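You operate a simulated robot arm through the tools that you are given. There is no shell and no other tool. Be economical: measure what you need, move in short steps, check, and stop when the job is done.

You run a simulated two-armed robot. Do the job below in one go: nothing can be reset, and whatever is moved stays where it is left.

## Task
Take the lid off the small pot on the top of the packing counter and lay it down there. Put one of the signs from the cubby k7 in the white bowl. Put the tea brick marked "LOT 2" from the top of the tea table on the top of the printed cartons. Open the sliding lid, take the wooden bowl and leave it on the top of the sliding lid and shut the lid again. Pull the red drawer open. Any order will do.

The check looks at the end state, three seconds after you hand in, the way a careful person would. Anything else that was tipped, shoved, dropped, spilled or broken makes it a failure. Lids that push on must go on centred and level and be pressed home; caps that screw on are set level and turned clockwise until they are tight.

## Robot
Two 7-joint arms with two-finger grippers on one trunk, on a base that drives. Base frame: it is fixed to the floor where the robot stands at the start and does not move with it; the origin is under the middle of the robot, x ahead of it, y to its left, z up. Readings come in m, degrees, newtons and seconds.
The left shoulder is at the start at [0.078, 0.151, 0.988], the right one opposite. With the tool pointing down near the work surface each hand reaches from about 0.32 to 0.8 m from the robot's upright axis, wherever it stands, measured 20 degrees to its own side. Places, roughly: red drawer [-0.9, -0.7, 0.6]; sign [0.5, 1.75, 1.5]; sliding lid [-0.9, -1.1, 1.1]; small pot [0.5, -0.25, 1]; tea brick [-1.25, 1.5, 0.75]; top of the printed cartons [-2.3, 3.1, 0.9]; top of the sliding lid [-0.9, -1, 1.1]; white bowl (11x11x5 cm) [-1.2, -2.3, 0.9]; wooden bowl (10x10x6 cm) [-1.5, 1.8, 0.8]. Payload 2.54 kg a hand.
Tool frame (each hand has its own): the origin (TCP) lies between the finger pads and is the grasp point; the fingertips stand 0.03 m ahead of it; z points along the fingers, y is the line along which they close. Largest opening 0.116 m; the body of the gripper starts 0.095 m behind the TCP.
Orientation is that of the tool frame in the base frame, as a unit quaternion [x, y, z, w]. With the fingers straight down and closing along the base's y, the tool's x points along the base's -x, its y along +y and its z along -z.

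## Interface
- The arms move only by the tool move_arm. It takes "left_deltas", "right_deltas" or both (then of equal length, played together; a hand with none holds still); each is a list of rows, each a list of 7 numbers: the shift along the base's x, y, z in m, then the turn, a rotation vector about the base's x, y, z in degrees, then the closure, from 0 (fully open) to 1 (shut). In form: [[dx, dy, dz, rx, ry, rz, fingers], ...]. A call has 1 to 8 rows; each row shifts and turns the commanded pose from where the row before left it. Each row takes 0.2 s and may step no farther than 0.05 m and 8.6 degrees from the row before; otherwise, or with a gripper value out of range, the whole call is refused. Where a pose cannot be reached the arm comes as near as it can. A force on the tool above 40 N (or 10 N above the force at the start of the call, whichever is more), or a blocked arm, ends the call early, and 0.2 s more pass. The fingers move at their own pace (about 0.072 m/s each) and stop on an object; they squeeze with about 37 N. The grip force told is the motor's: it shows also when the fingers shut on nothing. Time passes only in rows, and 0.2 s behind the last, so rows that do not move let the fingers close. The reply holds the time, the measured pose of the TCP, the force on the tool along the base axes, the opening and the grip force, in the units named above and with some noise, with the torque about the TCP (base axes, N m) and any sound that the robot's microphone picked up, and new pictures: "show" is both (left out), scene, wrist or none (wrist: the cameras of the hands that moved).
- Cameras (640 x 400 px; columns grow to the right, rows downward): "scene" is now at [0.0955, -0.0881, 1.1821]; the picture's right is [-0.96, -0.28, 0.00], its down [0.01, -0.02, -1.00] and it looks along [0.28, -0.96, 0.02] (base axes); focal length 214 px, centre (320, 200). "left" rides on the left gripper at [0.069, 0.015, -0.122] in its tool frame; the picture's right is [-0.21, 0.98, 0.00], its down [-0.83, -0.18, -0.53] and it looks along [-0.52, -0.11, 0.85] (tool axes); focal length 251 px, centre (320, 200). "right" rides on the right gripper at [0.069, -0.015, -0.122] in its tool frame; the picture's right is [0.21, 0.98, 0.00], its down [-0.83, 0.18, -0.53] and it looks along [-0.52, 0.11, 0.85] (tool axes); focal length 251 px, centre (320, 200). There is no depth. A picture from a camera that has moved, and an enlarged one, comes with that camera's place and axes in the base frame and with its lens. The place of the scene camera against the robot may be out by one fixed shift of up to 0.025 m in any direction.
- move_column(by): slides the trunk up (or, below 0, down) by that many m; the arms and the scene camera ride with it, the base frame stays. It gives what a move gives, with no picture.
- steer(legs): drives the robot by 1 to 6 legs, each [ahead, left, turn to the left] in m, m and degrees, along the robot's own axes; the way and the turn of a leg run together, so that a leg with both is an arc; at most 1.5 m and 180 degrees a leg. The arms and the cameras ride along, it lands a little off, and it stops where it bumps. It gives what a move gives, and a new picture of the scene camera.
- head_to(pan, tilt): turns the head with the scene camera to pan (to the left, within 80 degrees either way) and tilt (down, from -29 to 69), counted from straight ahead of the robot. It gives what a move gives, and a new picture of the scene camera.
- close_up(camera, box): a new picture of the part [left, top, right, bottom] of that camera's present view, enlarged. No time passes.
- finish_job(): hands the job in; it is judged then, once.

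Go step by step. Nothing tells you exact positions but the pictures and the camera data: compare them with the known pose of the tool, close in by small moves and look again before you grip or let go. The budget is 165 turns and 260 pictures, counting those below and the enlarged ones. Unless the task says otherwise, let go and move clear before handing in, and close with one line.

The tools are called after "Call:" by a JSON object that holds its "method" and its "body". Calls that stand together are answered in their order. move_arm: Moves the arms, as the interface text tells. Its arguments: {"type":"object","properties":{"left_deltas":{"type":"array","items":{"type":"array","items":{"type":"number"}}},"right_deltas":{"type":"array","items":{"type":"array","items":{"type":"number"}}},"show":{"type":"string","enum":["both","scene","wrist","none"]}},"required":[]} The other tools are called the same way: move_column (by) slides the trunk up or down; steer (legs) drives the base; head_to (pan, tilt) turns the head that bears the scene camera; close_up (camera, box) takes an enlarged picture of a part of a camera's view; finish_job () hands the job in.

At the start:

```text
clock: 0.0
left_tcp_pos: [0.3976, -0.0801, 1.1728]
left_tcp_rot: [0.0, 1.0, 0.0, 0.0]
left_ft_force: [-0.3, -0.4, -0.1]
left_ft_torque: [-0.01, -0.01, 0.02]
left_gripper_width: 0.1161
left_finger_force: 0.0
right_tcp_pos: [0.3062, -0.4647, 1.2169]
right_tcp_rot: [0.001, 1.0, 0.0, 0.0]
right_ft_force: [-1.1, -0.1, 0.6]
right_ft_torque: [-0.03, -0.01, -0.04]
right_gripper_width: 0.1161
right_finger_force: 0.2
trunk travel left (down, up): [-0.225, 0.064]
robot x, y, heading: [0.0036, 0.0047, 0.1]
head pan, tilt: [-73.6, -1.1]
```

scene: 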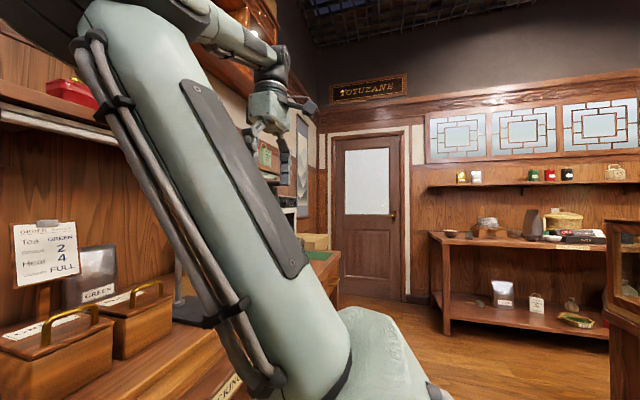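
right: 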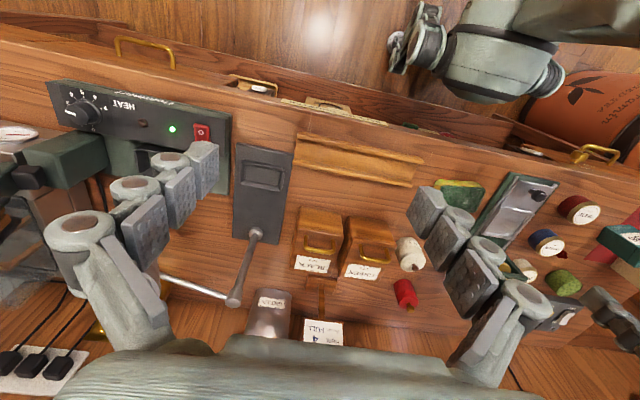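
left: 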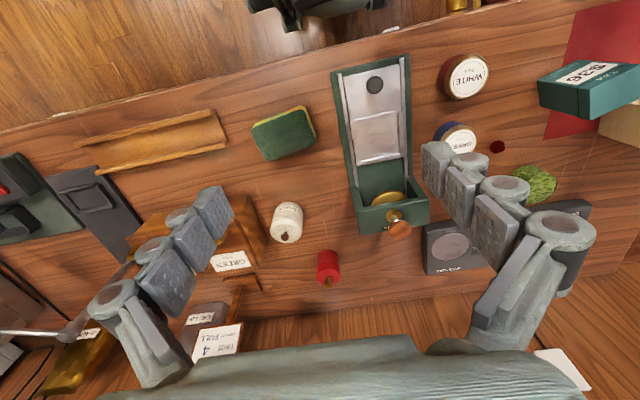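

I see the packing counter ahead with bins, a heat sealer and a grinder-like press. I'll pan the head around to survey the room.

Call:
{"method": "head_to", "body": {"pan": -20, "tilt": 25}}

Call:
{"method": "head_to", "body": {"pan": 60, "tilt": 0}}

```text
clock: 1.2
left_tcp_pos: [0.3994, -0.0803, 1.1731]
left_tcp_rot: [0.001, 1.0, 0.0, 0.0]
left_ft_force: [1.8, -0.9, -0.3]
left_ft_torque: [-0.02, 0.01, 0.02]
left_gripper_width: 0.116
left_finger_force: 0.0
right_tcp_pos: [0.3047, -0.4635, 1.2173]
right_tcp_rot: [0.0, 1.0, 0.0, 0.0]
right_ft_force: [-0.4, -0.5, -0.1]
right_ft_torque: [0.02, -0.01, 0.01]
right_gripper_width: 0.1163
right_finger_force: 0.1
trunk travel left (down, up): [-0.225, 0.064]
robot x, y, heading: [0.001, 0.0026, 0.1]
head pan, tilt: [-20.0, 25.0]
camera scene: at [0.1568, -0.0338, 1.1401], right [-0.34, -0.94, 0.0], down [-0.4, 0.14, -0.91], along [0.85, -0.31, -0.42], focal length 214 px, centre (320, 200)
```

scene: 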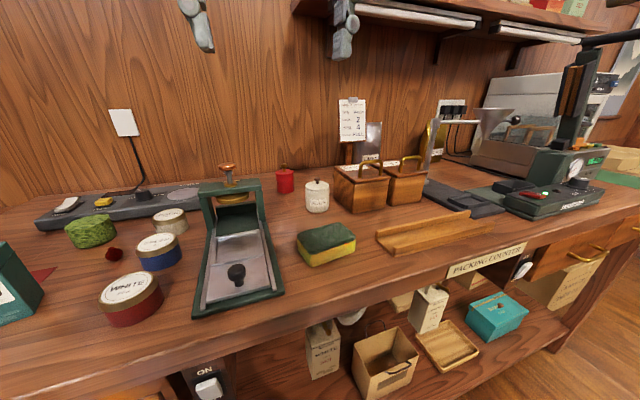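

```text
clock: 2.8
left_tcp_pos: [0.4, -0.0809, 1.1709]
left_tcp_rot: [0.0, 1.0, 0.001, 0.0]
left_ft_force: [0.3, 0.4, -0.2]
left_ft_torque: [0.01, 0.0, 0.02]
left_gripper_width: 0.116
left_finger_force: 0.1
right_tcp_pos: [0.3062, -0.4636, 1.2166]
right_tcp_rot: [0.0, 1.0, 0.001, 0.0]
right_ft_force: [-0.7, 0.9, -0.4]
right_ft_torque: [0.0, 0.0, 0.01]
right_gripper_width: 0.1159
right_finger_force: 0.0
trunk travel left (down, up): [-0.225, 0.064]
robot x, y, heading: [0.0015, 0.0001, 0.1]
head pan, tilt: [60.0, 0.0]
camera scene: at [0.1154, 0.0757, 1.1804], right [0.87, -0.5, 0.0], down [0.0, 0.0, -1.0], along [0.5, 0.87, 0.0], focal length 214 px, centre (320, 200)
```

scene: 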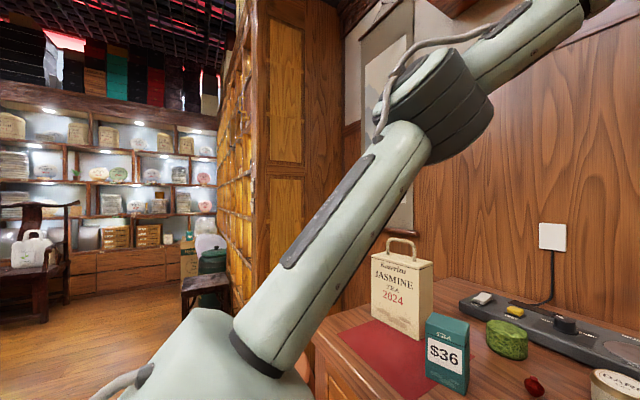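

The white knobbed jar near [0.52, -0.16] looks like the small pot. I'll look at it enlarged.

Call:
{"method": "head_to", "body": {"pan": -20, "tilt": 25}}

Call:
{"method": "close_up", "body": {"camera": "scene", "box": [240, 140, 400, 240]}}

Call:
{"method": "close_up", "body": {"camera": "left", "box": [220, 170, 380, 300]}}

```text
clock: 4.3
left_tcp_pos: [0.4, -0.0809, 1.1712]
left_tcp_rot: [0.0, 1.0, 0.0, 0.0]
left_ft_force: [0.5, 0.0, 0.5]
left_ft_torque: [0.02, 0.02, -0.02]
left_gripper_width: 0.1157
left_finger_force: 0.1
right_tcp_pos: [0.3062, -0.4649, 1.2168]
right_tcp_rot: [-0.001, 1.0, 0.0, -0.001]
right_ft_force: [-0.4, 0.7, 0.1]
right_ft_torque: [-0.03, 0.0, 0.0]
right_gripper_width: 0.1159
right_finger_force: 0.0
trunk travel left (down, up): [-0.225, 0.064]
robot x, y, heading: [0.0023, -0.0009, 0.2]
head pan, tilt: [-20.0, 25.0]
camera scene: at [0.1569, -0.0336, 1.14], right [-0.34, -0.94, 0.0], down [-0.4, 0.14, -0.91], along [0.85, -0.31, -0.42], focal length 214 px, centre (320, 200)
```

scene: 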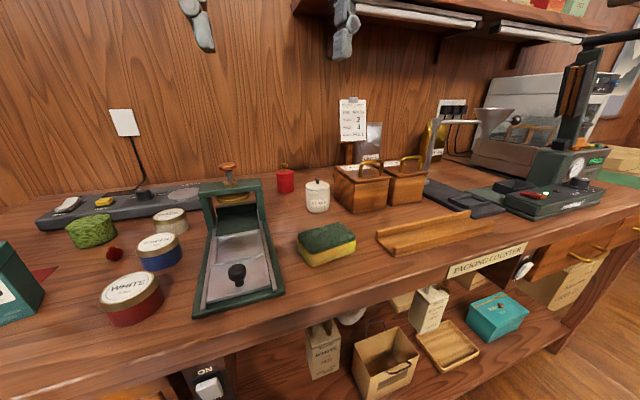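

```text
4.00 times, centred on (320, 190) of scene
camera zoom: at [0.1569, -0.0336, 1.14], right [-0.34, -0.94, 0.0], down [-0.4, 0.14, -0.91], along [0.85, -0.31, -0.42], focal length 858 px, centre (320, 240)
```

zoom: 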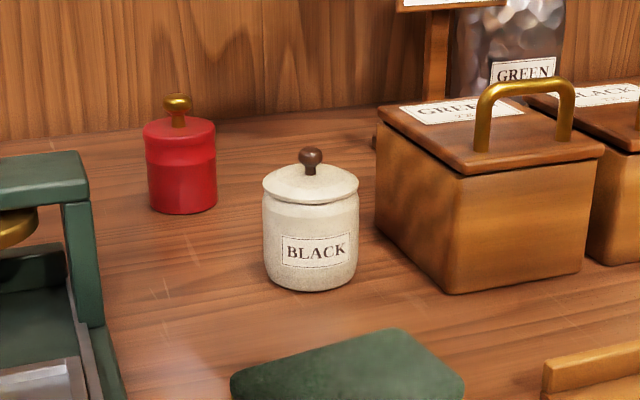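

```text
3.08 times, centred on (300, 235) of left
camera zoom: at [0.3301, -0.0642, 1.2947], right [0.21, 0.98, 0.0], down [0.83, -0.18, 0.53], along [0.52, -0.11, -0.85], focal length 774 px, centre (382, 92)
```

zoom: 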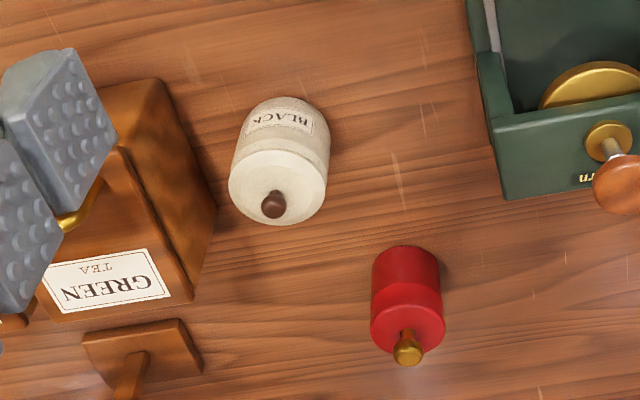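

The white BLACK jar's knob triangulates to about [0.574, -0.175, 0.985]. I'll bring the left hand above it with fingers half shut.

Call:
{"method": "move_arm", "body": {"left_deltas": [[0.035, -0.019, -0.018, 0, 0, 0, 0.6], [0.035, -0.019, -0.018, 0, 0, 0, 0.6], [0.035, -0.019, -0.018, 0, 0, 0, 0.6], [0.035, -0.019, -0.018, 0, 0, 0, 0.6], [0.034, -0.018, -0.018, 0, 0, 0, 0.6], [0, 0, 0, 0, 0, 0, 0.6]]}}

```text
clock: 5.7
left_tcp_pos: [0.5569, -0.1618, 1.071]
left_tcp_rot: [0.001, 1.0, -0.001, 0.001]
left_ft_force: [-0.8, -0.4, 0.8]
left_ft_torque: [-0.02, -0.02, 0.01]
left_gripper_width: 0.0464
left_finger_force: 0.1
left hand out of reach, approached as far as the arm can: row 5
right_tcp_pos: [0.304, -0.4638, 1.2174]
right_tcp_rot: [-0.001, 1.0, 0.0, -0.001]
right_ft_force: [-0.7, 0.5, 0.8]
right_ft_torque: [0.01, -0.02, 0.0]
right_gripper_width: 0.1161
right_finger_force: 0.0
trunk travel left (down, up): [-0.225, 0.064]
robot x, y, heading: [-0.0019, 0.0, -0.1]
head pan, tilt: [-20.0, 25.0]
camera scene: at [0.1565, -0.0338, 1.1401], right [-0.34, -0.94, 0.0], down [-0.4, 0.14, -0.91], along [0.85, -0.31, -0.42], focal length 214 px, centre (320, 200)
camera left: at [0.4883, -0.1451, 1.193], right [0.22, 0.98, 0.0], down [0.82, -0.18, 0.54], along [0.52, -0.12, -0.84], focal length 251 px, centre (320, 200)
```

scene: 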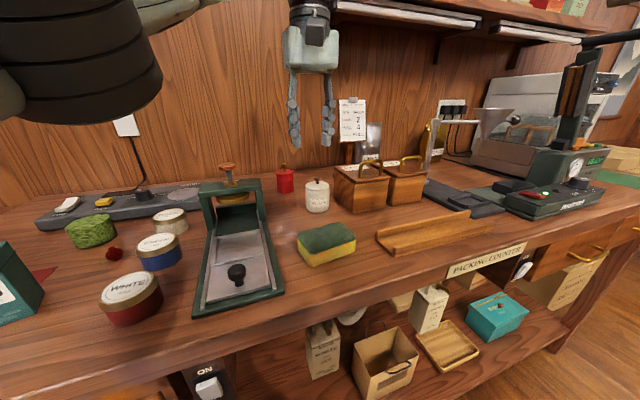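
left: 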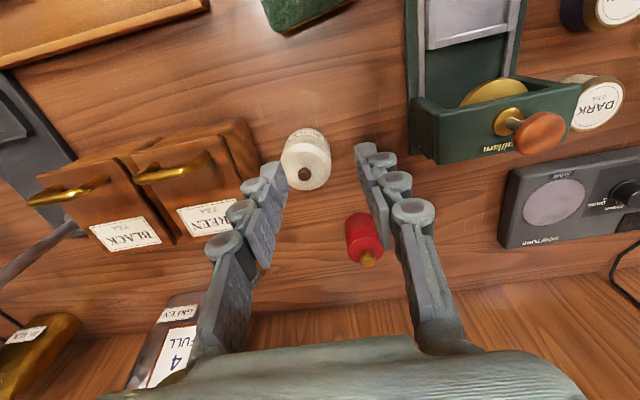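

The left hand falls just short, so I'll retract it and use the right hand, whose shoulder is closer.

Call:
{"method": "move_arm", "body": {"left_deltas": [[-0.035, 0.025, 0.025, 0, 0, 0, 0.6], [-0.035, 0.025, 0.025, 0, 0, 0, 0.6], [-0.035, 0.025, 0.025, 0, 0, 0, 0.6], [-0.035, 0.025, 0.025, 0, 0, 0, 0.6], [-0.035, 0.025, 0.025, 0, 0, 0, 0.6], [0, 0.045, 0, 0, 0, 0, 0.6], [0, 0.045, 0, 0, 0, 0, 0], [0, 0.045, 0, 0, 0, 0, 0]], "right_deltas": [[0.02, 0.0, -0.01, 0, 0, 0, 0.6], [0.025, 0.03, -0.01, 0, 0, 0, 0.6], [0.025, 0.03, -0.015, 0, 0, 0, 0.6], [0.03, 0.03, -0.015, 0, 0, 0, 0.6], [0.03, 0.035, -0.015, 0, 0, 0, 0.6], [0.03, 0.035, -0.02, 0, 0, 0, 0.6], [0.03, 0.035, -0.02, 0, 0, 0, 0.6], [0.03, 0.035, -0.02, 0, 0, 0, 0.6]]}}

```text
refused: row 6 steps farther than a row can; nothing moved
```

Call:
{"method": "move_arm", "body": {"left_deltas": [[-0.035, 0.025, 0.025, 0, 0, 0, 0.6], [-0.035, 0.025, 0.025, 0, 0, 0, 0.6], [-0.035, 0.025, 0.025, 0, 0, 0, 0.6], [-0.035, 0.025, 0.025, 0, 0, 0, 0.6], [-0.035, 0.025, 0.025, 0, 0, 0, 0.6], [0, 0.045, 0, 0, 0, 0, 0.6], [0, 0.045, 0, 0, 0, 0, 0], [0, 0.045, 0, 0, 0, 0, 0]], "right_deltas": [[0.02, 0.0, -0.01, 0, 0, 0, 0.6], [0.025, 0.03, -0.01, 0, 0, 0, 0.6], [0.025, 0.03, -0.015, 0, 0, 0, 0.6], [0.03, 0.03, -0.015, 0, 0, 0, 0.6], [0.03, 0.035, -0.015, 0, 0, 0, 0.6], [0.03, 0.035, -0.019, 0, 0, 0, 0.6], [0.03, 0.035, -0.019, 0, 0, 0, 0.6], [0.03, 0.035, -0.019, 0, 0, 0, 0.6]], "show": "none"}}

Call:
{"method": "move_arm", "body": {"right_deltas": [[0.03, 0.03, 0, 0, 0, 0, 0.6], [0.024, 0.026, 0, 0, 0, 0, 0.6], [0, 0, 0, 0, 0, 0, 0.6]]}}

```text
clock: 7.5
left_tcp_pos: [0.3841, 0.1007, 1.1944]
left_tcp_rot: [0.0, 1.0, -0.001, 0.001]
left_ft_force: [1.1, 0.1, -0.2]
left_ft_torque: [0.02, 0.01, 0.01]
left_gripper_width: 0.1153
left_finger_force: 0.1
right_tcp_pos: [0.5268, -0.2318, 1.093]
right_tcp_rot: [-0.001, 1.0, -0.004, -0.002]
right_ft_force: [0.0, -0.3, -0.8]
right_ft_torque: [-0.02, -0.03, 0.01]
right_gripper_width: 0.0465
right_finger_force: 0.1
trunk travel left (down, up): [-0.225, 0.064]
robot x, y, heading: [-0.0006, -0.001, -0.1]
head pan, tilt: [-20.0, 25.0]
```

```text
clock: 8.3
left_tcp_pos: [0.3818, 0.0984, 1.1941]
left_tcp_rot: [0.0, 1.0, 0.0, 0.0]
left_ft_force: [-0.1, -0.2, -0.2]
left_ft_torque: [0.0, 0.02, 0.01]
left_gripper_width: 0.1161
left_finger_force: 0.1
right_tcp_pos: [0.5794, -0.1779, 1.0953]
right_tcp_rot: [0.0, 1.0, 0.0, 0.001]
right_ft_force: [0.2, -1.1, -0.7]
right_ft_torque: [0.02, -0.03, 0.02]
right_gripper_width: 0.0462
right_finger_force: 0.0
trunk travel left (down, up): [-0.225, 0.064]
robot x, y, heading: [-0.0014, 0.0043, 0.1]
head pan, tilt: [-20.0, 25.0]
camera scene: at [0.1567, -0.0338, 1.1401], right [-0.34, -0.94, 0.0], down [-0.4, 0.14, -0.91], along [0.85, -0.31, -0.42], focal length 214 px, centre (320, 200)
camera right: at [0.5112, -0.1943, 1.2186], right [-0.21, 0.98, 0.0], down [0.83, 0.18, 0.53], along [0.52, 0.11, -0.85], focal length 251 px, centre (320, 200)
```

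scene: 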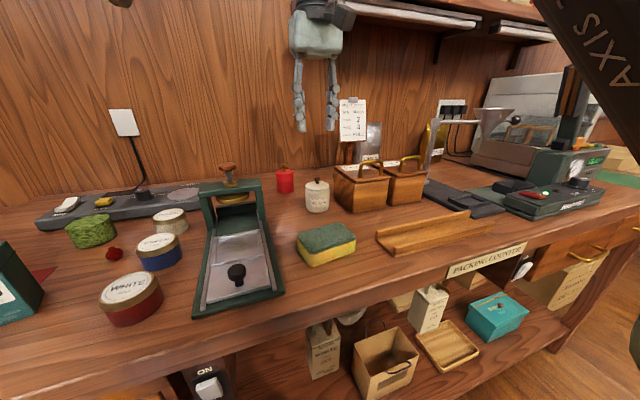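
right: 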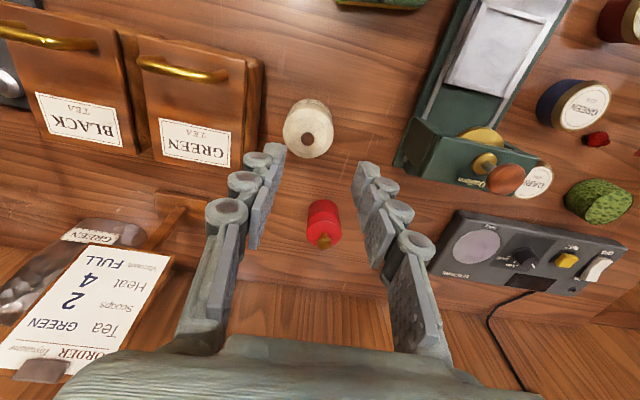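

Call:
{"method": "close_up", "body": {"camera": "right", "box": [270, 90, 350, 170]}}

Call:
{"method": "move_arm", "body": {"right_deltas": [[0.015, -0.01, -0.03, 0, 0, 0, 0.6], [0, 0, -0.03, 0, 0, 0, 0.6], [0, 0, 0, 0, 0, 0, 0.6]]}}

```text
5.00 times, centred on (310, 130) of right
camera zoom: at [0.5112, -0.1943, 1.2186], right [-0.21, 0.98, 0.0], down [0.83, 0.18, 0.53], along [0.52, 0.11, -0.85], focal length 1257 px, centre (370, 550)
```

zoom: 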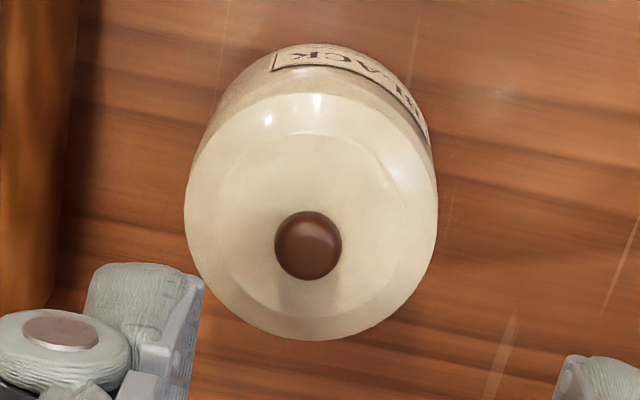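

```text
clock: 9.1
left_tcp_pos: [0.3842, 0.0994, 1.1957]
left_tcp_rot: [0.001, 1.0, 0.0, 0.0]
left_ft_force: [1.1, 0.0, 0.5]
left_ft_torque: [0.01, 0.0, 0.0]
left_gripper_width: 0.1162
left_finger_force: 0.0
right_tcp_pos: [0.595, -0.1879, 1.0337]
right_tcp_rot: [0.0, 1.0, -0.001, 0.0]
right_ft_force: [-0.8, -0.3, -1.0]
right_ft_torque: [-0.01, 0.02, -0.01]
right_gripper_width: 0.0467
right_finger_force: 0.1
trunk travel left (down, up): [-0.225, 0.064]
robot x, y, heading: [-0.0013, -0.0027, -0.0]
head pan, tilt: [-20.0, 25.0]
camera scene: at [0.1569, -0.0337, 1.14], right [-0.34, -0.94, 0.0], down [-0.4, 0.14, -0.91], along [0.85, -0.31, -0.42], focal length 214 px, centre (320, 200)
camera right: at [0.5265, -0.204, 1.1577], right [-0.21, 0.98, 0.0], down [0.83, 0.18, 0.53], along [0.52, 0.11, -0.85], focal length 251 px, centre (320, 200)
```

scene: 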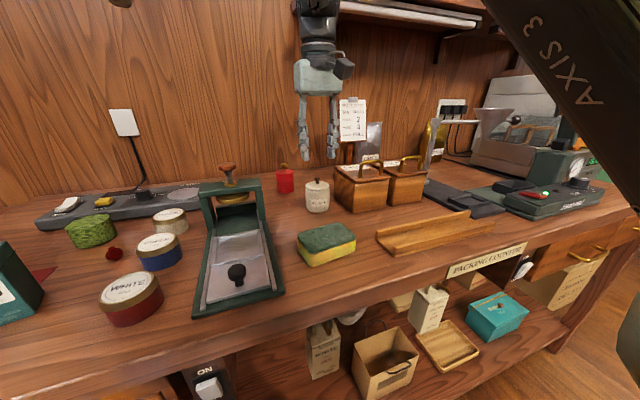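
right: 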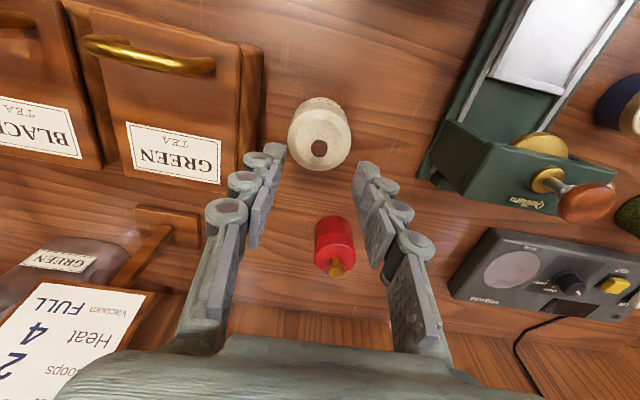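

Call:
{"method": "move_arm", "body": {"right_deltas": [[0.002, -0.002, -0.034, 0, 0, 0, 0.6], [0, 0, 0, 0, 0, 0, 0.6]]}}

Call:
{"method": "close_up", "body": {"camera": "scene", "box": [270, 130, 370, 220]}}

```text
clock: 9.7
left_tcp_pos: [0.3833, 0.0995, 1.195]
left_tcp_rot: [-0.001, 1.0, 0.0, 0.0]
left_ft_force: [0.1, -0.3, 0.1]
left_ft_torque: [0.01, 0.02, 0.01]
left_gripper_width: 0.1159
left_finger_force: 0.1
right_tcp_pos: [0.6026, -0.1958, 1.0046]
right_tcp_rot: [0.0, 1.0, 0.001, 0.0]
right_ft_force: [0.8, -0.1, 0.5]
right_ft_torque: [0.02, -0.02, 0.0]
right_gripper_width: 0.0463
right_finger_force: 0.0
right hand out of reach, approached as far as the arm can: row 1
trunk travel left (down, up): [-0.225, 0.064]
robot x, y, heading: [-0.0023, 0.0009, -0.1]
head pan, tilt: [-20.0, 25.0]
camera scene: at [0.1567, -0.0337, 1.1401], right [-0.34, -0.94, 0.0], down [-0.4, 0.14, -0.91], along [0.85, -0.31, -0.42], focal length 214 px, centre (320, 200)
camera right: at [0.5339, -0.2116, 1.1271], right [-0.21, 0.98, 0.0], down [0.83, 0.18, 0.53], along [0.52, 0.12, -0.85], focal length 251 px, centre (320, 200)
```

scene: 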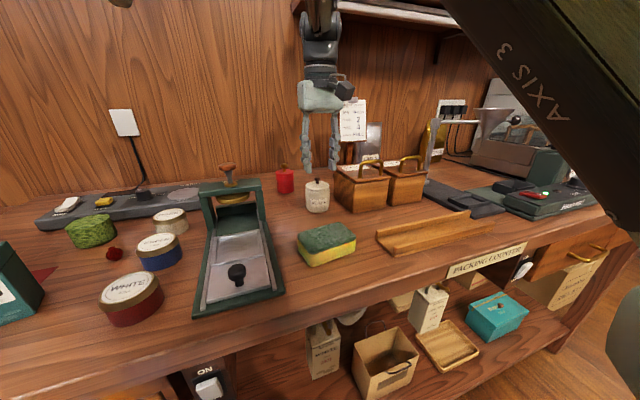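
right: 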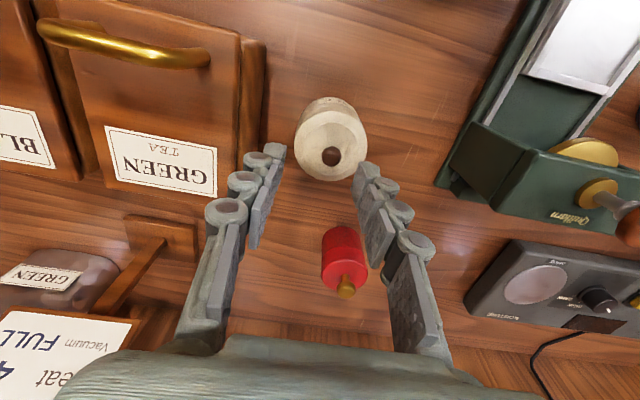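

```text
4.44 times, centred on (320, 175) of scene
camera zoom: at [0.1567, -0.0337, 1.1401], right [-0.34, -0.94, 0.0], down [-0.4, 0.14, -0.91], along [0.85, -0.31, -0.42], focal length 953 px, centre (320, 311)
```

zoom: 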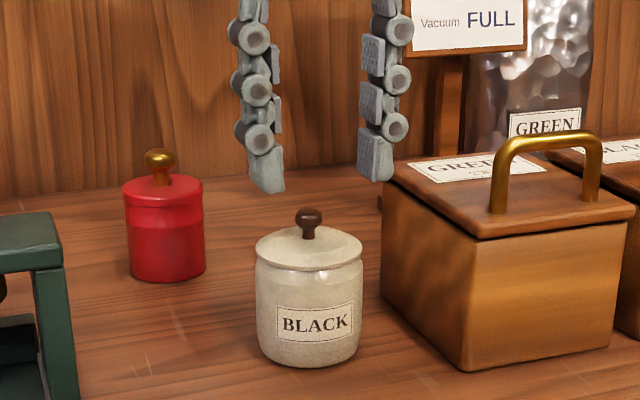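

Call:
{"method": "move_arm", "body": {"right_deltas": [[-0.004, 0.007, -0.01, 0, 0, 0, 0.6], [0, 0, 0, 0, 0, 0, 0.6]], "show": "wrist"}}

```text
clock: 10.3
left_tcp_pos: [0.3831, 0.0986, 1.1933]
left_tcp_rot: [0.0, 1.0, 0.001, 0.0]
left_ft_force: [0.5, 0.3, -0.3]
left_ft_torque: [-0.01, 0.01, 0.0]
left_gripper_width: 0.1159
left_finger_force: 0.0
right_tcp_pos: [0.6048, -0.1953, 0.9963]
right_tcp_rot: [0.0, 1.0, 0.001, -0.001]
right_ft_force: [-1.1, -0.2, -0.1]
right_ft_torque: [-0.01, -0.02, 0.01]
right_gripper_width: 0.0464
right_finger_force: 0.0
right hand out of reach, approached as far as the arm can: row 1
trunk travel left (down, up): [-0.225, 0.064]
robot x, y, heading: [-0.0044, -0.0034, 0.1]
head pan, tilt: [-20.0, 25.0]
camera right: at [0.5372, -0.2118, 1.1195], right [-0.21, 0.98, 0.0], down [0.83, 0.18, 0.53], along [0.52, 0.12, -0.85], focal length 251 px, centre (320, 200)
```

right: 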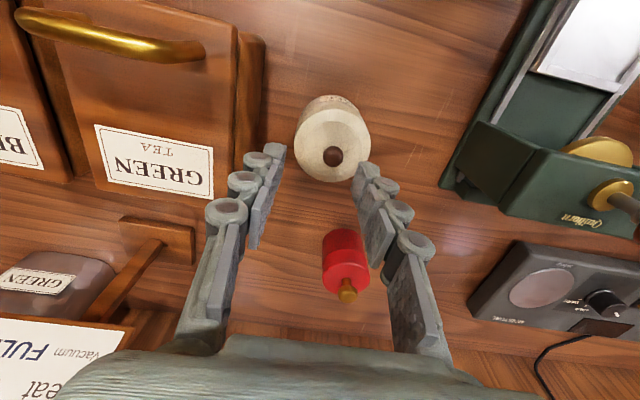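

The arm hits a joint limit low down, so I'll raise the hand and lower the trunk instead.

Call:
{"method": "move_arm", "body": {"right_deltas": [[0, 0, 0.045, 0, 0, 0, 0.6], [-0.007, 0.004, 0.035, 0, 0, 0, 0.6], [0, 0, 0, 0, 0, 0, 0.6]], "show": "none"}}

Call:
{"method": "move_column", "body": {"by": -0.07}}

Call:
{"method": "close_up", "body": {"camera": "right", "box": [240, 100, 400, 220]}}

```text
clock: 11.1
left_tcp_pos: [0.3835, 0.0991, 1.1941]
left_tcp_rot: [0.0, 1.0, 0.001, -0.001]
left_ft_force: [0.5, -0.1, -0.4]
left_ft_torque: [-0.02, 0.01, 0.02]
left_gripper_width: 0.116
left_finger_force: 0.1
right_tcp_pos: [0.5992, -0.1912, 1.0773]
right_tcp_rot: [0.0, 1.0, 0.001, 0.0]
right_ft_force: [-0.1, -0.2, -0.7]
right_ft_torque: [-0.05, 0.0, 0.0]
right_gripper_width: 0.0463
right_finger_force: 0.1
trunk travel left (down, up): [-0.225, 0.064]
robot x, y, heading: [0.0, -0.0003, -0.0]
head pan, tilt: [-20.0, 25.0]
```

```text
clock: 12.2
left_tcp_pos: [0.3834, 0.0977, 1.1243]
left_tcp_rot: [0.0, 1.0, 0.0, 0.0]
left_ft_force: [-0.5, -0.4, 0.4]
left_ft_torque: [0.0, -0.01, 0.0]
left_gripper_width: 0.116
left_finger_force: 0.0
right_tcp_pos: [0.5976, -0.1916, 1.0068]
right_tcp_rot: [0.0, 1.0, -0.001, -0.001]
right_ft_force: [-0.8, 0.5, 0.7]
right_ft_torque: [0.03, -0.01, -0.05]
right_gripper_width: 0.0461
right_finger_force: 0.0
trunk travel left (down, up): [-0.155, 0.134]
robot x, y, heading: [0.0009, -0.0011, 0.2]
head pan, tilt: [-20.0, 25.0]
```

```text
3.33 times, centred on (320, 160) of right
camera zoom: at [0.5292, -0.2073, 1.1299], right [-0.21, 0.98, 0.0], down [0.83, 0.18, 0.53], along [0.52, 0.11, -0.85], focal length 838 px, centre (320, 333)
```

zoom: 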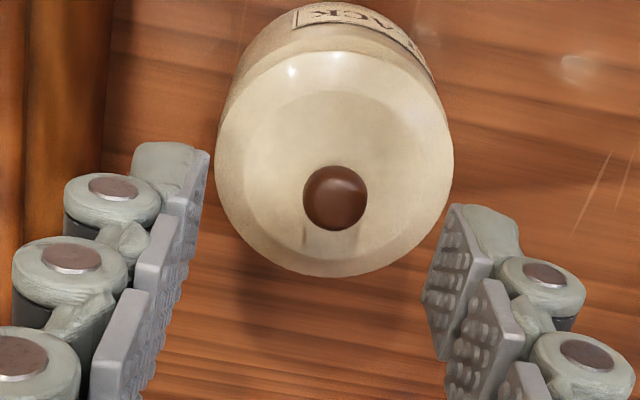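

Call:
{"method": "move_arm", "body": {"right_deltas": [[0, 0.002, -0.014, 0, 0, 0, 0.6], [0, 0, 0, 0, 0, 0, 0.6]], "show": "none"}}

Call:
{"method": "close_up", "body": {"camera": "scene", "box": [270, 90, 370, 190]}}

Call:
{"method": "close_up", "body": {"camera": "right", "box": [240, 100, 400, 220]}}

```text
clock: 12.8
left_tcp_pos: [0.3845, 0.0985, 1.1255]
left_tcp_rot: [0.0, 1.0, 0.0, 0.0]
left_ft_force: [0.1, -0.9, 0.1]
left_ft_torque: [-0.02, 0.01, -0.02]
left_gripper_width: 0.1161
left_finger_force: 0.0
right_tcp_pos: [0.5986, -0.1898, 0.9924]
right_tcp_rot: [0.0, 1.0, 0.001, 0.0]
right_ft_force: [0.5, -0.7, 0.4]
right_ft_torque: [-0.01, 0.02, -0.04]
right_gripper_width: 0.0465
right_finger_force: 0.0
trunk travel left (down, up): [-0.155, 0.134]
robot x, y, heading: [0.0005, 0.0025, -0.1]
head pan, tilt: [-20.0, 25.0]
```

```text
4.00 times, centred on (320, 140) of scene
camera zoom: at [0.1569, -0.0337, 1.07], right [-0.34, -0.94, 0.0], down [-0.4, 0.14, -0.91], along [0.85, -0.31, -0.42], focal length 858 px, centre (320, 440)
```

zoom: 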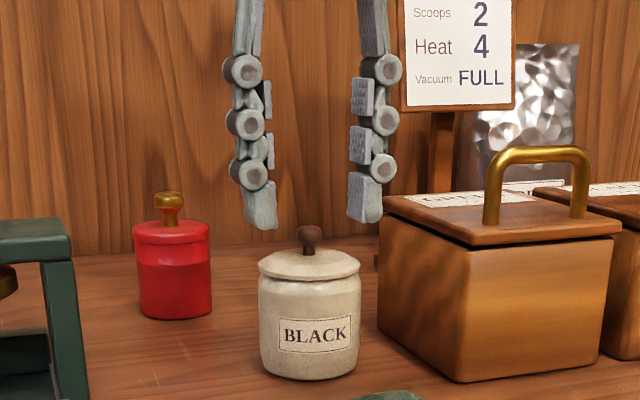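

```text
3.33 times, centred on (320, 160) of right
camera zoom: at [0.5294, -0.2052, 1.1156], right [-0.21, 0.98, 0.0], down [0.83, 0.18, 0.53], along [0.52, 0.11, -0.85], focal length 838 px, centre (320, 333)
```

zoom: 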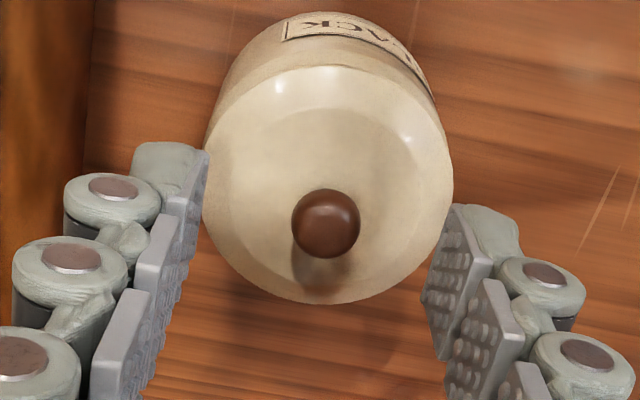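

Call:
{"method": "move_arm", "body": {"right_deltas": [[0, 0.001, -0.0095, 0, 0, 0, 0.6], [0, 0, 0, 0, 0, 0, 0.8], [0, 0, 0, 0, 0, 0, 1], [0, 0, 0, 0, 0, 0, 1], [0, 0, 0, 0, 0, 0, 1]], "show": "none"}}

Call:
{"method": "close_up", "body": {"camera": "scene", "box": [270, 90, 370, 190]}}

```text
clock: 14.0
left_tcp_pos: [0.3831, 0.0974, 1.1241]
left_tcp_rot: [0.0, 1.0, 0.0, 0.0]
left_ft_force: [-0.3, 0.0, 0.1]
left_ft_torque: [-0.02, -0.01, 0.01]
left_gripper_width: 0.1161
left_finger_force: 0.1
right_tcp_pos: [0.5993, -0.1884, 0.9817]
right_tcp_rot: [0.0, 1.0, 0.0, 0.0]
right_ft_force: [0.0, 0.1, 0.1]
right_ft_torque: [-0.01, 0.0, 0.0]
right_gripper_width: 0.013
right_finger_force: 37.0
trunk travel left (down, up): [-0.155, 0.134]
robot x, y, heading: [-0.0042, 0.0041, 0.0]
head pan, tilt: [-20.0, 25.0]
heard: snap
```

```text
4.00 times, centred on (320, 140) of scene
camera zoom: at [0.1569, -0.0337, 1.07], right [-0.34, -0.94, 0.0], down [-0.4, 0.14, -0.91], along [0.85, -0.31, -0.42], focal length 858 px, centre (320, 440)
```

zoom: 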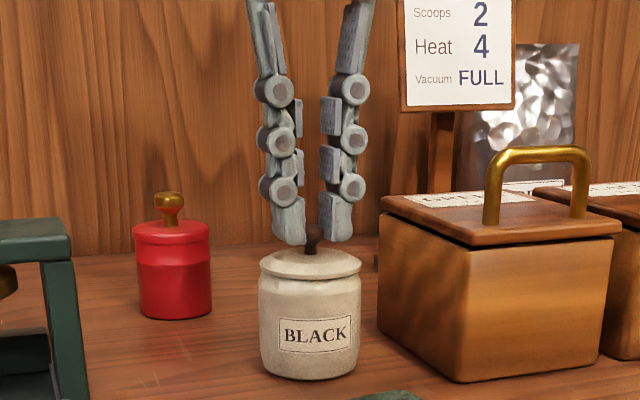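

Gripped the knob (13 mm). Lifting slowly.

Call:
{"method": "move_arm", "body": {"right_deltas": [[0, 0, 0.005, 0, 0, 0, 1], [0, 0, 0.01, 0, 0, 0, 1], [0, 0, 0.02, 0, 0, 0, 1], [0, 0, 0.03, 0, 0, 0, 1], [0, 0, 0, 0, 0, 0, 1]]}}

```text
clock: 15.2
left_tcp_pos: [0.3829, 0.0997, 1.1245]
left_tcp_rot: [0.0, 1.0, 0.0, 0.0]
left_ft_force: [0.1, -0.3, 0.4]
left_ft_torque: [0.03, 0.0, -0.04]
left_gripper_width: 0.116
left_finger_force: 0.0
right_tcp_pos: [0.5986, -0.1885, 1.0492]
right_tcp_rot: [0.0, 1.0, 0.0, 0.0]
right_ft_force: [-0.6, -0.5, -0.8]
right_ft_torque: [0.0, 0.01, 0.04]
right_gripper_width: 0.013
right_finger_force: 36.5
trunk travel left (down, up): [-0.155, 0.134]
robot x, y, heading: [0.0011, 0.0017, 0.1]
head pan, tilt: [-20.0, 25.0]
camera scene: at [0.1569, -0.0337, 1.07], right [-0.34, -0.94, 0.0], down [-0.4, 0.14, -0.91], along [0.85, -0.31, -0.42], focal length 214 px, centre (320, 200)
camera right: at [0.5292, -0.2047, 1.1721], right [-0.22, 0.98, 0.0], down [0.83, 0.18, 0.53], along [0.52, 0.11, -0.85], focal length 251 px, centre (320, 200)
```

scene: 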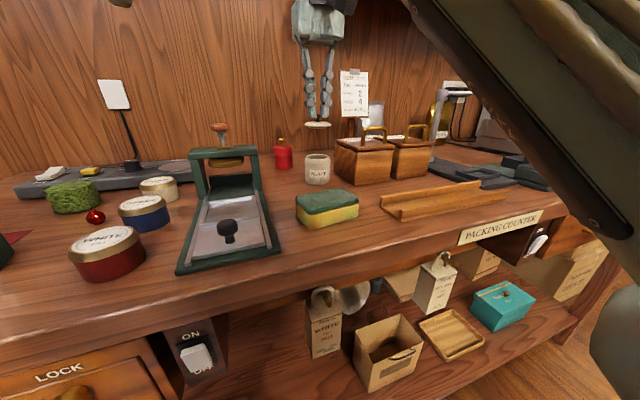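
right: 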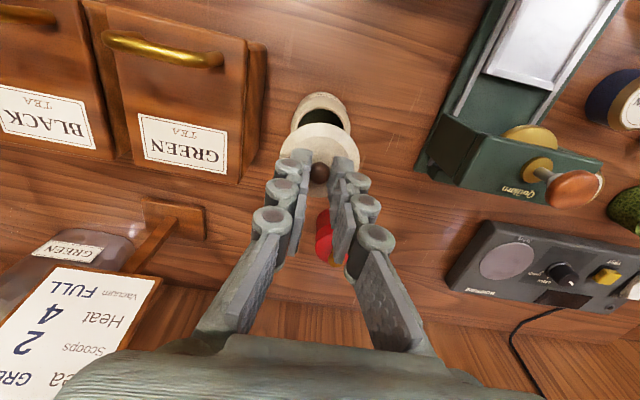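

Lid is off. I'll set it on the clear spot in front of the pot, lowering the trunk for reach.

Call:
{"method": "move_arm", "body": {"left_deltas": [[0, 0, 0.04, 0, 0, 0, 0], [0, 0, 0.04, 0, 0, 0, 0], [0, 0, 0, 0, 0, 0, 0]], "right_deltas": [[-0.042, -0.004, 0, 0, 0, 0, 1], [-0.041, -0.003, 0, 0, 0, 0, 1], [0, 0, 0, 0, 0, 0, 1]], "show": "none"}}

Call:
{"method": "move_column", "body": {"by": -0.08}}

Call:
{"method": "close_up", "body": {"camera": "right", "box": [120, 0, 520, 250]}}

Call:
{"method": "close_up", "body": {"camera": "scene", "box": [220, 60, 420, 200]}}

```text
clock: 16.0
left_tcp_pos: [0.3837, 0.0979, 1.1813]
left_tcp_rot: [0.0, 1.0, -0.001, 0.001]
left_ft_force: [0.2, 0.0, 0.1]
left_ft_torque: [0.04, -0.01, 0.0]
left_gripper_width: 0.1164
left_finger_force: 0.1
left hand out of reach, approached as far as the arm can: row 2
right_tcp_pos: [0.5208, -0.2054, 1.0486]
right_tcp_rot: [0.002, 1.0, 0.005, -0.005]
right_ft_force: [-0.1, -0.1, 0.0]
right_ft_torque: [0.02, 0.01, -0.01]
right_gripper_width: 0.0131
right_finger_force: 37.1
right hand out of reach, approached as far as the arm can: row 2
trunk travel left (down, up): [-0.155, 0.134]
robot x, y, heading: [-0.0004, -0.0, -0.2]
head pan, tilt: [-20.0, 25.0]
```

```text
clock: 17.1
left_tcp_pos: [0.3839, 0.0988, 1.1002]
left_tcp_rot: [0.001, 1.0, -0.001, 0.001]
left_ft_force: [-0.1, 0.1, -0.3]
left_ft_torque: [0.02, -0.02, 0.0]
left_gripper_width: 0.1162
left_finger_force: 0.1
right_tcp_pos: [0.5206, -0.2035, 0.9697]
right_tcp_rot: [0.001, 1.0, 0.005, -0.003]
right_ft_force: [-0.4, 0.3, 0.4]
right_ft_torque: [-0.01, -0.05, 0.0]
right_gripper_width: 0.013
right_finger_force: 37.0
trunk travel left (down, up): [-0.075, 0.214]
robot x, y, heading: [-0.0007, -0.0021, -0.0]
head pan, tilt: [-20.0, 25.0]
```

```text
1.60 times, centred on (320, 125) of right
camera zoom: at [0.4528, -0.2208, 1.0925], right [-0.21, 0.98, 0.01], down [0.83, 0.17, 0.53], along [0.52, 0.12, -0.85], focal length 402 px, centre (320, 320)
```

zoom: 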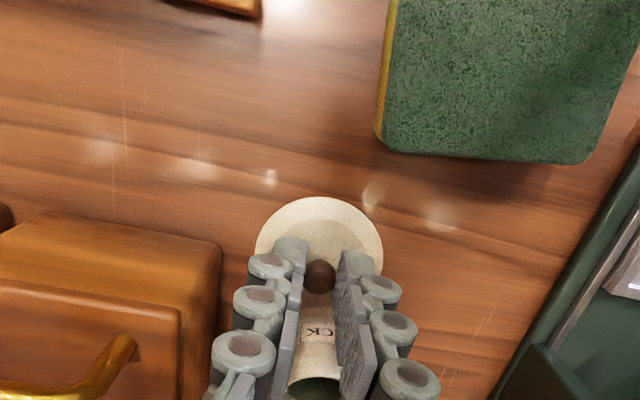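

```text
2.86 times, centred on (320, 130) of scene
camera zoom: at [0.1554, -0.0401, 1.01], right [-0.41, -0.91, 0.0], down [-0.2, 0.09, -0.98], along [0.89, -0.4, -0.22], focal length 613 px, centre (320, 400)
```

zoom: 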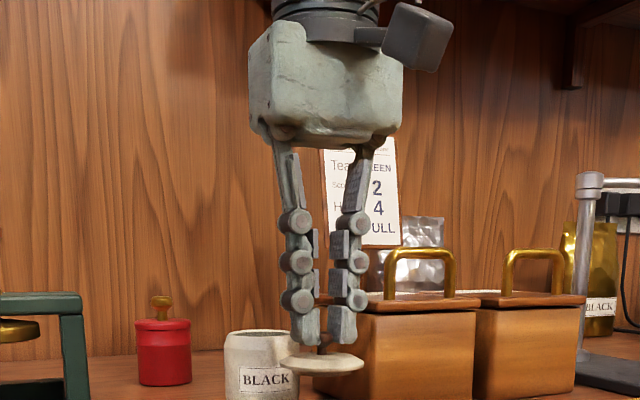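

Call:
{"method": "move_arm", "body": {"right_deltas": [[0, 0.007, -0.01, 0, 0, 0, 1], [0, 0, -0.008, 0, 0, 0, 1], [0, 0, -0.006, 0, 0, 0, 1], [0, 0, 0, 0, 0, 0, 1]], "show": "scene"}}

Call:
{"method": "close_up", "body": {"camera": "scene", "box": [260, 130, 360, 210]}}

```text
clock: 18.1
left_tcp_pos: [0.384, 0.099, 1.1018]
left_tcp_rot: [0.0, 1.0, -0.002, 0.002]
left_ft_force: [-0.1, 0.4, 0.0]
left_ft_torque: [0.0, 0.01, 0.0]
left_gripper_width: 0.1159
left_finger_force: 0.1
right_tcp_pos: [0.5289, -0.2058, 0.952]
right_tcp_rot: [0.0, 1.0, 0.002, -0.001]
right_ft_force: [-0.8, -0.1, 0.0]
right_ft_torque: [0.0, -0.01, 0.0]
right_gripper_width: 0.0131
right_finger_force: 37.4
right hand out of reach, approached as far as the arm can: row 1, 2
trunk travel left (down, up): [-0.075, 0.214]
robot x, y, heading: [-0.0007, 0.0006, 0.2]
head pan, tilt: [-20.0, 25.0]
camera scene: at [0.1571, -0.0367, 1.0086], right [-0.37, -0.93, 0.0], down [-0.22, 0.09, -0.97], along [0.9, -0.36, -0.23], focal length 214 px, centre (320, 200)
```

scene: 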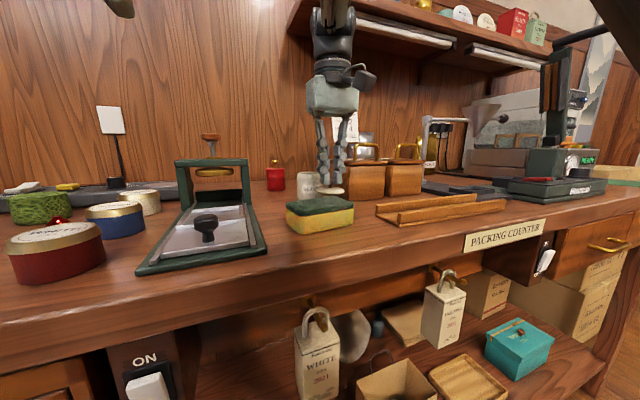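

```text
5.00 times, centred on (310, 170) of scene
camera zoom: at [0.1571, -0.0367, 1.0086], right [-0.37, -0.93, 0.0], down [-0.22, 0.09, -0.97], along [0.9, -0.36, -0.23], focal length 1072 px, centre (370, 350)
```

zoom: 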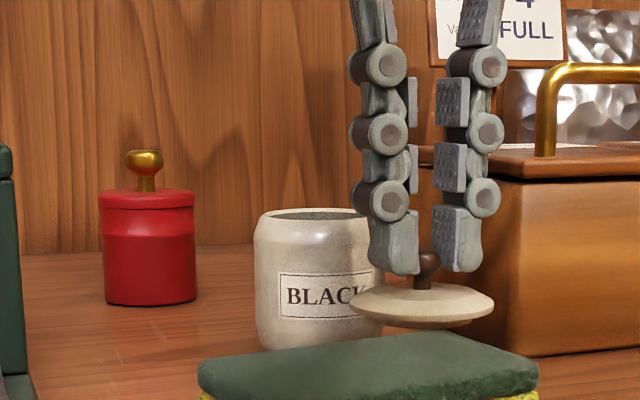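

The head seems nudged by the right arm; I'll pan it away and then continue down.

Call:
{"method": "head_to", "body": {"pan": 20, "tilt": 25}}

Call:
{"method": "move_arm", "body": {"right_deltas": [[0, 0, -0.006, 0, 0, 0, 1], [0, 0, -0.005, 0, 0, 0, 1], [0, 0, 0, 0, 0, 0, 1]]}}

```text
clock: 19.2
left_tcp_pos: [0.3847, 0.0982, 1.1005]
left_tcp_rot: [0.0, 1.0, -0.001, 0.002]
left_ft_force: [0.0, 0.1, -0.8]
left_ft_torque: [-0.02, 0.0, 0.0]
left_gripper_width: 0.116
left_finger_force: 0.1
right_tcp_pos: [0.5287, -0.2059, 0.9523]
right_tcp_rot: [0.0, 1.0, 0.001, -0.003]
right_ft_force: [-0.5, -0.7, 0.0]
right_ft_torque: [-0.01, 0.0, -0.04]
right_gripper_width: 0.0129
right_finger_force: 37.3
trunk travel left (down, up): [-0.075, 0.214]
robot x, y, heading: [-0.0009, 0.0007, -0.1]
head pan, tilt: [20.0, 25.0]
camera scene: at [0.1578, -0.0349, 1.0085], right [-0.35, -0.94, 0.0], down [-0.22, 0.08, -0.97], along [0.91, -0.34, -0.24], focal length 214 px, centre (320, 200)
```

scene: 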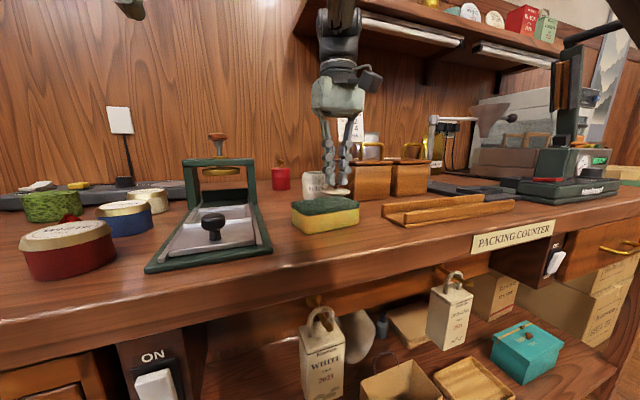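

```text
clock: 20.0
left_tcp_pos: [0.3842, 0.0993, 1.0997]
left_tcp_rot: [0.0, 1.0, 0.0, 0.002]
left_ft_force: [-0.5, -0.3, 0.2]
left_ft_torque: [-0.01, -0.01, 0.01]
left_gripper_width: 0.1163
left_finger_force: 0.1
right_tcp_pos: [0.5315, -0.2098, 0.9428]
right_tcp_rot: [0.0, 1.0, 0.002, -0.003]
right_ft_force: [0.7, 0.0, -1.4]
right_ft_torque: [-0.04, -0.05, 0.0]
right_gripper_width: 0.0129
right_finger_force: 37.0
right hand out of reach, approached as far as the arm can: row 1
trunk travel left (down, up): [-0.075, 0.214]
robot x, y, heading: [-0.0044, -0.0019, 0.0]
head pan, tilt: [20.0, 25.0]
camera scene: at [0.1588, -0.0319, 1.0085], right [-0.32, -0.95, 0.0], down [-0.22, 0.07, -0.97], along [0.92, -0.31, -0.24], focal length 214 px, centre (320, 200)
camera right: at [0.463, -0.2255, 1.0664], right [-0.21, 0.98, 0.0], down [0.83, 0.18, 0.53], along [0.52, 0.12, -0.85], focal length 251 px, centre (320, 200)
```

scene: 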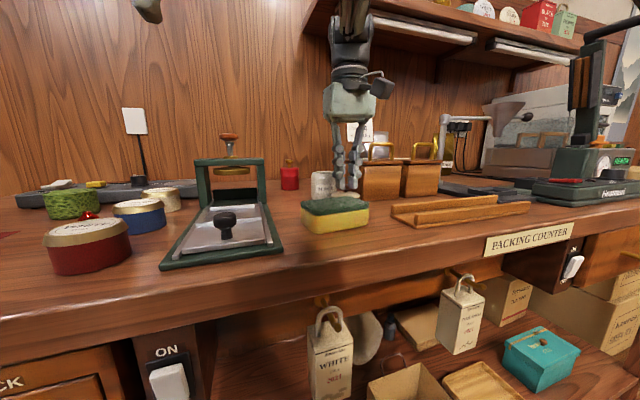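
right: 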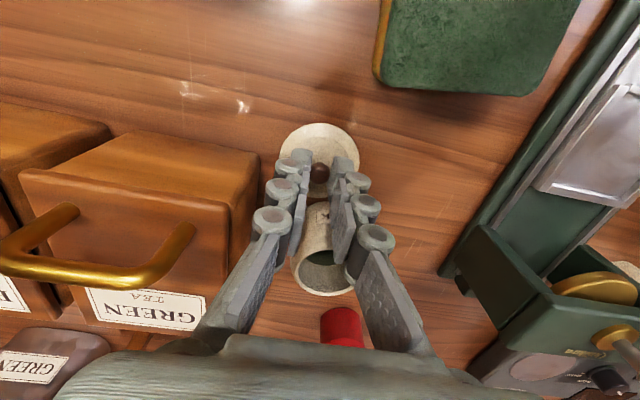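

The right forearm rests against the head. I'll lift, shift the base 15 cm left, and then place the lid from a better angle.

Call:
{"method": "move_arm", "body": {"left_deltas": [[-0.03, 0, 0, 0, 0, 0, 0], [-0.03, 0, 0, 0, 0, 0, 0], [0, 0, 0, 0, 0, 0, 0]], "right_deltas": [[0, 0, 0.04, 0, 0, 0, 1], [0, 0, 0.04, 0, 0, 0, 1], [0, 0, 0, 0, 0, 0, 1]], "show": "none"}}

Call:
{"method": "steer", "body": {"legs": [[0, 0.15, 0]]}}

```text
clock: 20.8
left_tcp_pos: [0.3348, 0.0992, 1.0868]
left_tcp_rot: [0.0, 1.0, 0.0, 0.001]
left_ft_force: [0.4, -0.1, 0.3]
left_ft_torque: [-0.02, -0.02, 0.01]
left_gripper_width: 0.1162
left_finger_force: 0.2
left hand out of reach, approached as far as the arm can: row 1
right_tcp_pos: [0.5294, -0.2075, 1.022]
right_tcp_rot: [0.001, 1.0, 0.002, -0.002]
right_ft_force: [-0.8, 0.2, -0.4]
right_ft_torque: [-0.01, -0.03, 0.0]
right_gripper_width: 0.0127
right_finger_force: 37.5
trunk travel left (down, up): [-0.075, 0.214]
robot x, y, heading: [-0.0014, -0.001, 0.1]
head pan, tilt: [20.0, 25.0]
```

```text
clock: 22.9
left_tcp_pos: [0.3347, 0.2473, 1.0891]
left_tcp_rot: [0.0, 1.0, -0.001, 0.002]
left_ft_force: [0.2, 0.1, -0.6]
left_ft_torque: [-0.03, 0.01, 0.02]
left_gripper_width: 0.116
left_finger_force: 0.1
right_tcp_pos: [0.5302, -0.0594, 1.0214]
right_tcp_rot: [0.001, 1.0, 0.003, -0.004]
right_ft_force: [-0.3, -0.5, -0.5]
right_ft_torque: [0.01, 0.0, 0.03]
right_gripper_width: 0.0129
right_finger_force: 37.1
trunk travel left (down, up): [-0.075, 0.214]
robot x, y, heading: [-0.0024, 0.1473, 0.3]
head pan, tilt: [20.0, 25.0]
camera scene: at [0.1596, 0.121, 0.9952], right [-0.28, -0.96, 0.0], down [-0.36, 0.1, -0.93], along [0.89, -0.26, -0.37], focal length 214 px, centre (320, 200)
```

scene: 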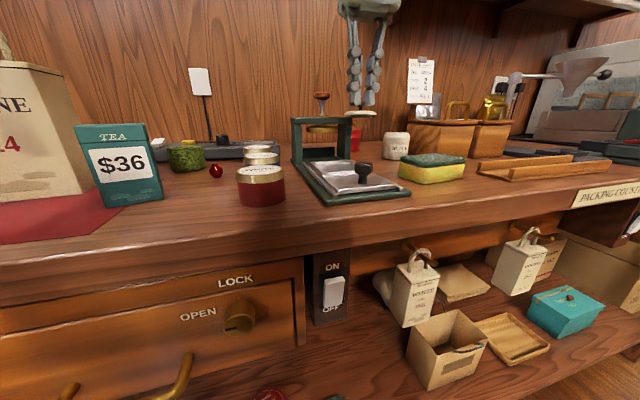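

Call:
{"method": "move_arm", "body": {"right_deltas": [[0, 0, 0.04, 0, 0, 0, 1], [0, -0.045, 0, 0, 0, 0, 1], [0, -0.045, 0, 0, 0, 0, 1], [-0.01, -0.045, 0, 0, 0, 0, 1], [0, -0.01, -0.03, 0, 0, 0, 1], [0, 0, -0.03, 0, 0, 0, 1], [0, 0, -0.03, 0, 0, 0, 1], [0, 0, 0, 0, 0, 0, 1]]}}

```text
clock: 24.7
left_tcp_pos: [0.3355, 0.2477, 1.0878]
left_tcp_rot: [0.0, 1.0, 0.0, 0.002]
left_ft_force: [0.0, -0.5, 0.1]
left_ft_torque: [0.0, 0.03, 0.0]
left_gripper_width: 0.1163
left_finger_force: 0.1
right_tcp_pos: [0.5216, -0.2046, 0.9717]
right_tcp_rot: [0.001, 1.0, 0.002, -0.002]
right_ft_force: [-0.5, 0.3, -0.3]
right_ft_torque: [0.01, 0.03, -0.01]
right_gripper_width: 0.0131
right_finger_force: 36.9
trunk travel left (down, up): [-0.075, 0.214]
robot x, y, heading: [0.0034, 0.1514, 0.0]
head pan, tilt: [20.0, 25.0]
camera scene: at [0.1569, 0.1781, 0.99], right [0.34, -0.94, 0.0], down [-0.4, -0.14, -0.91], along [0.85, 0.31, -0.42], focal length 214 px, centre (320, 200)
camera right: at [0.4533, -0.2211, 1.0947], right [-0.21, 0.98, 0.01], down [0.83, 0.18, 0.53], along [0.52, 0.12, -0.85], focal length 251 px, centre (320, 200)
```

scene: 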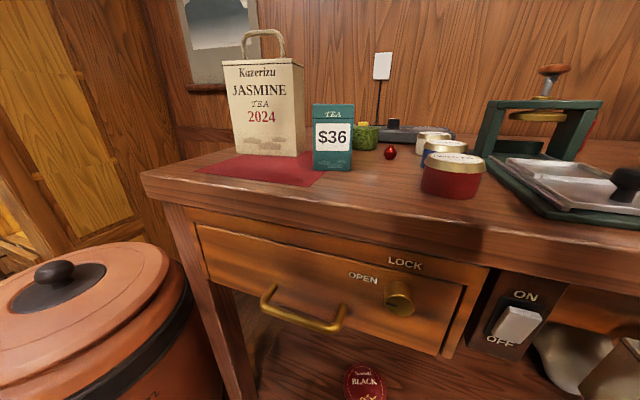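
right: 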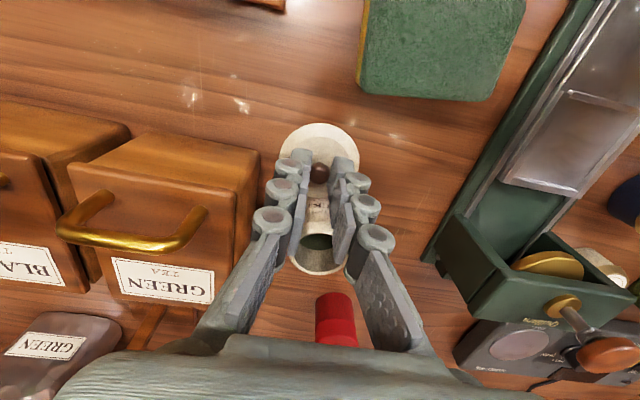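

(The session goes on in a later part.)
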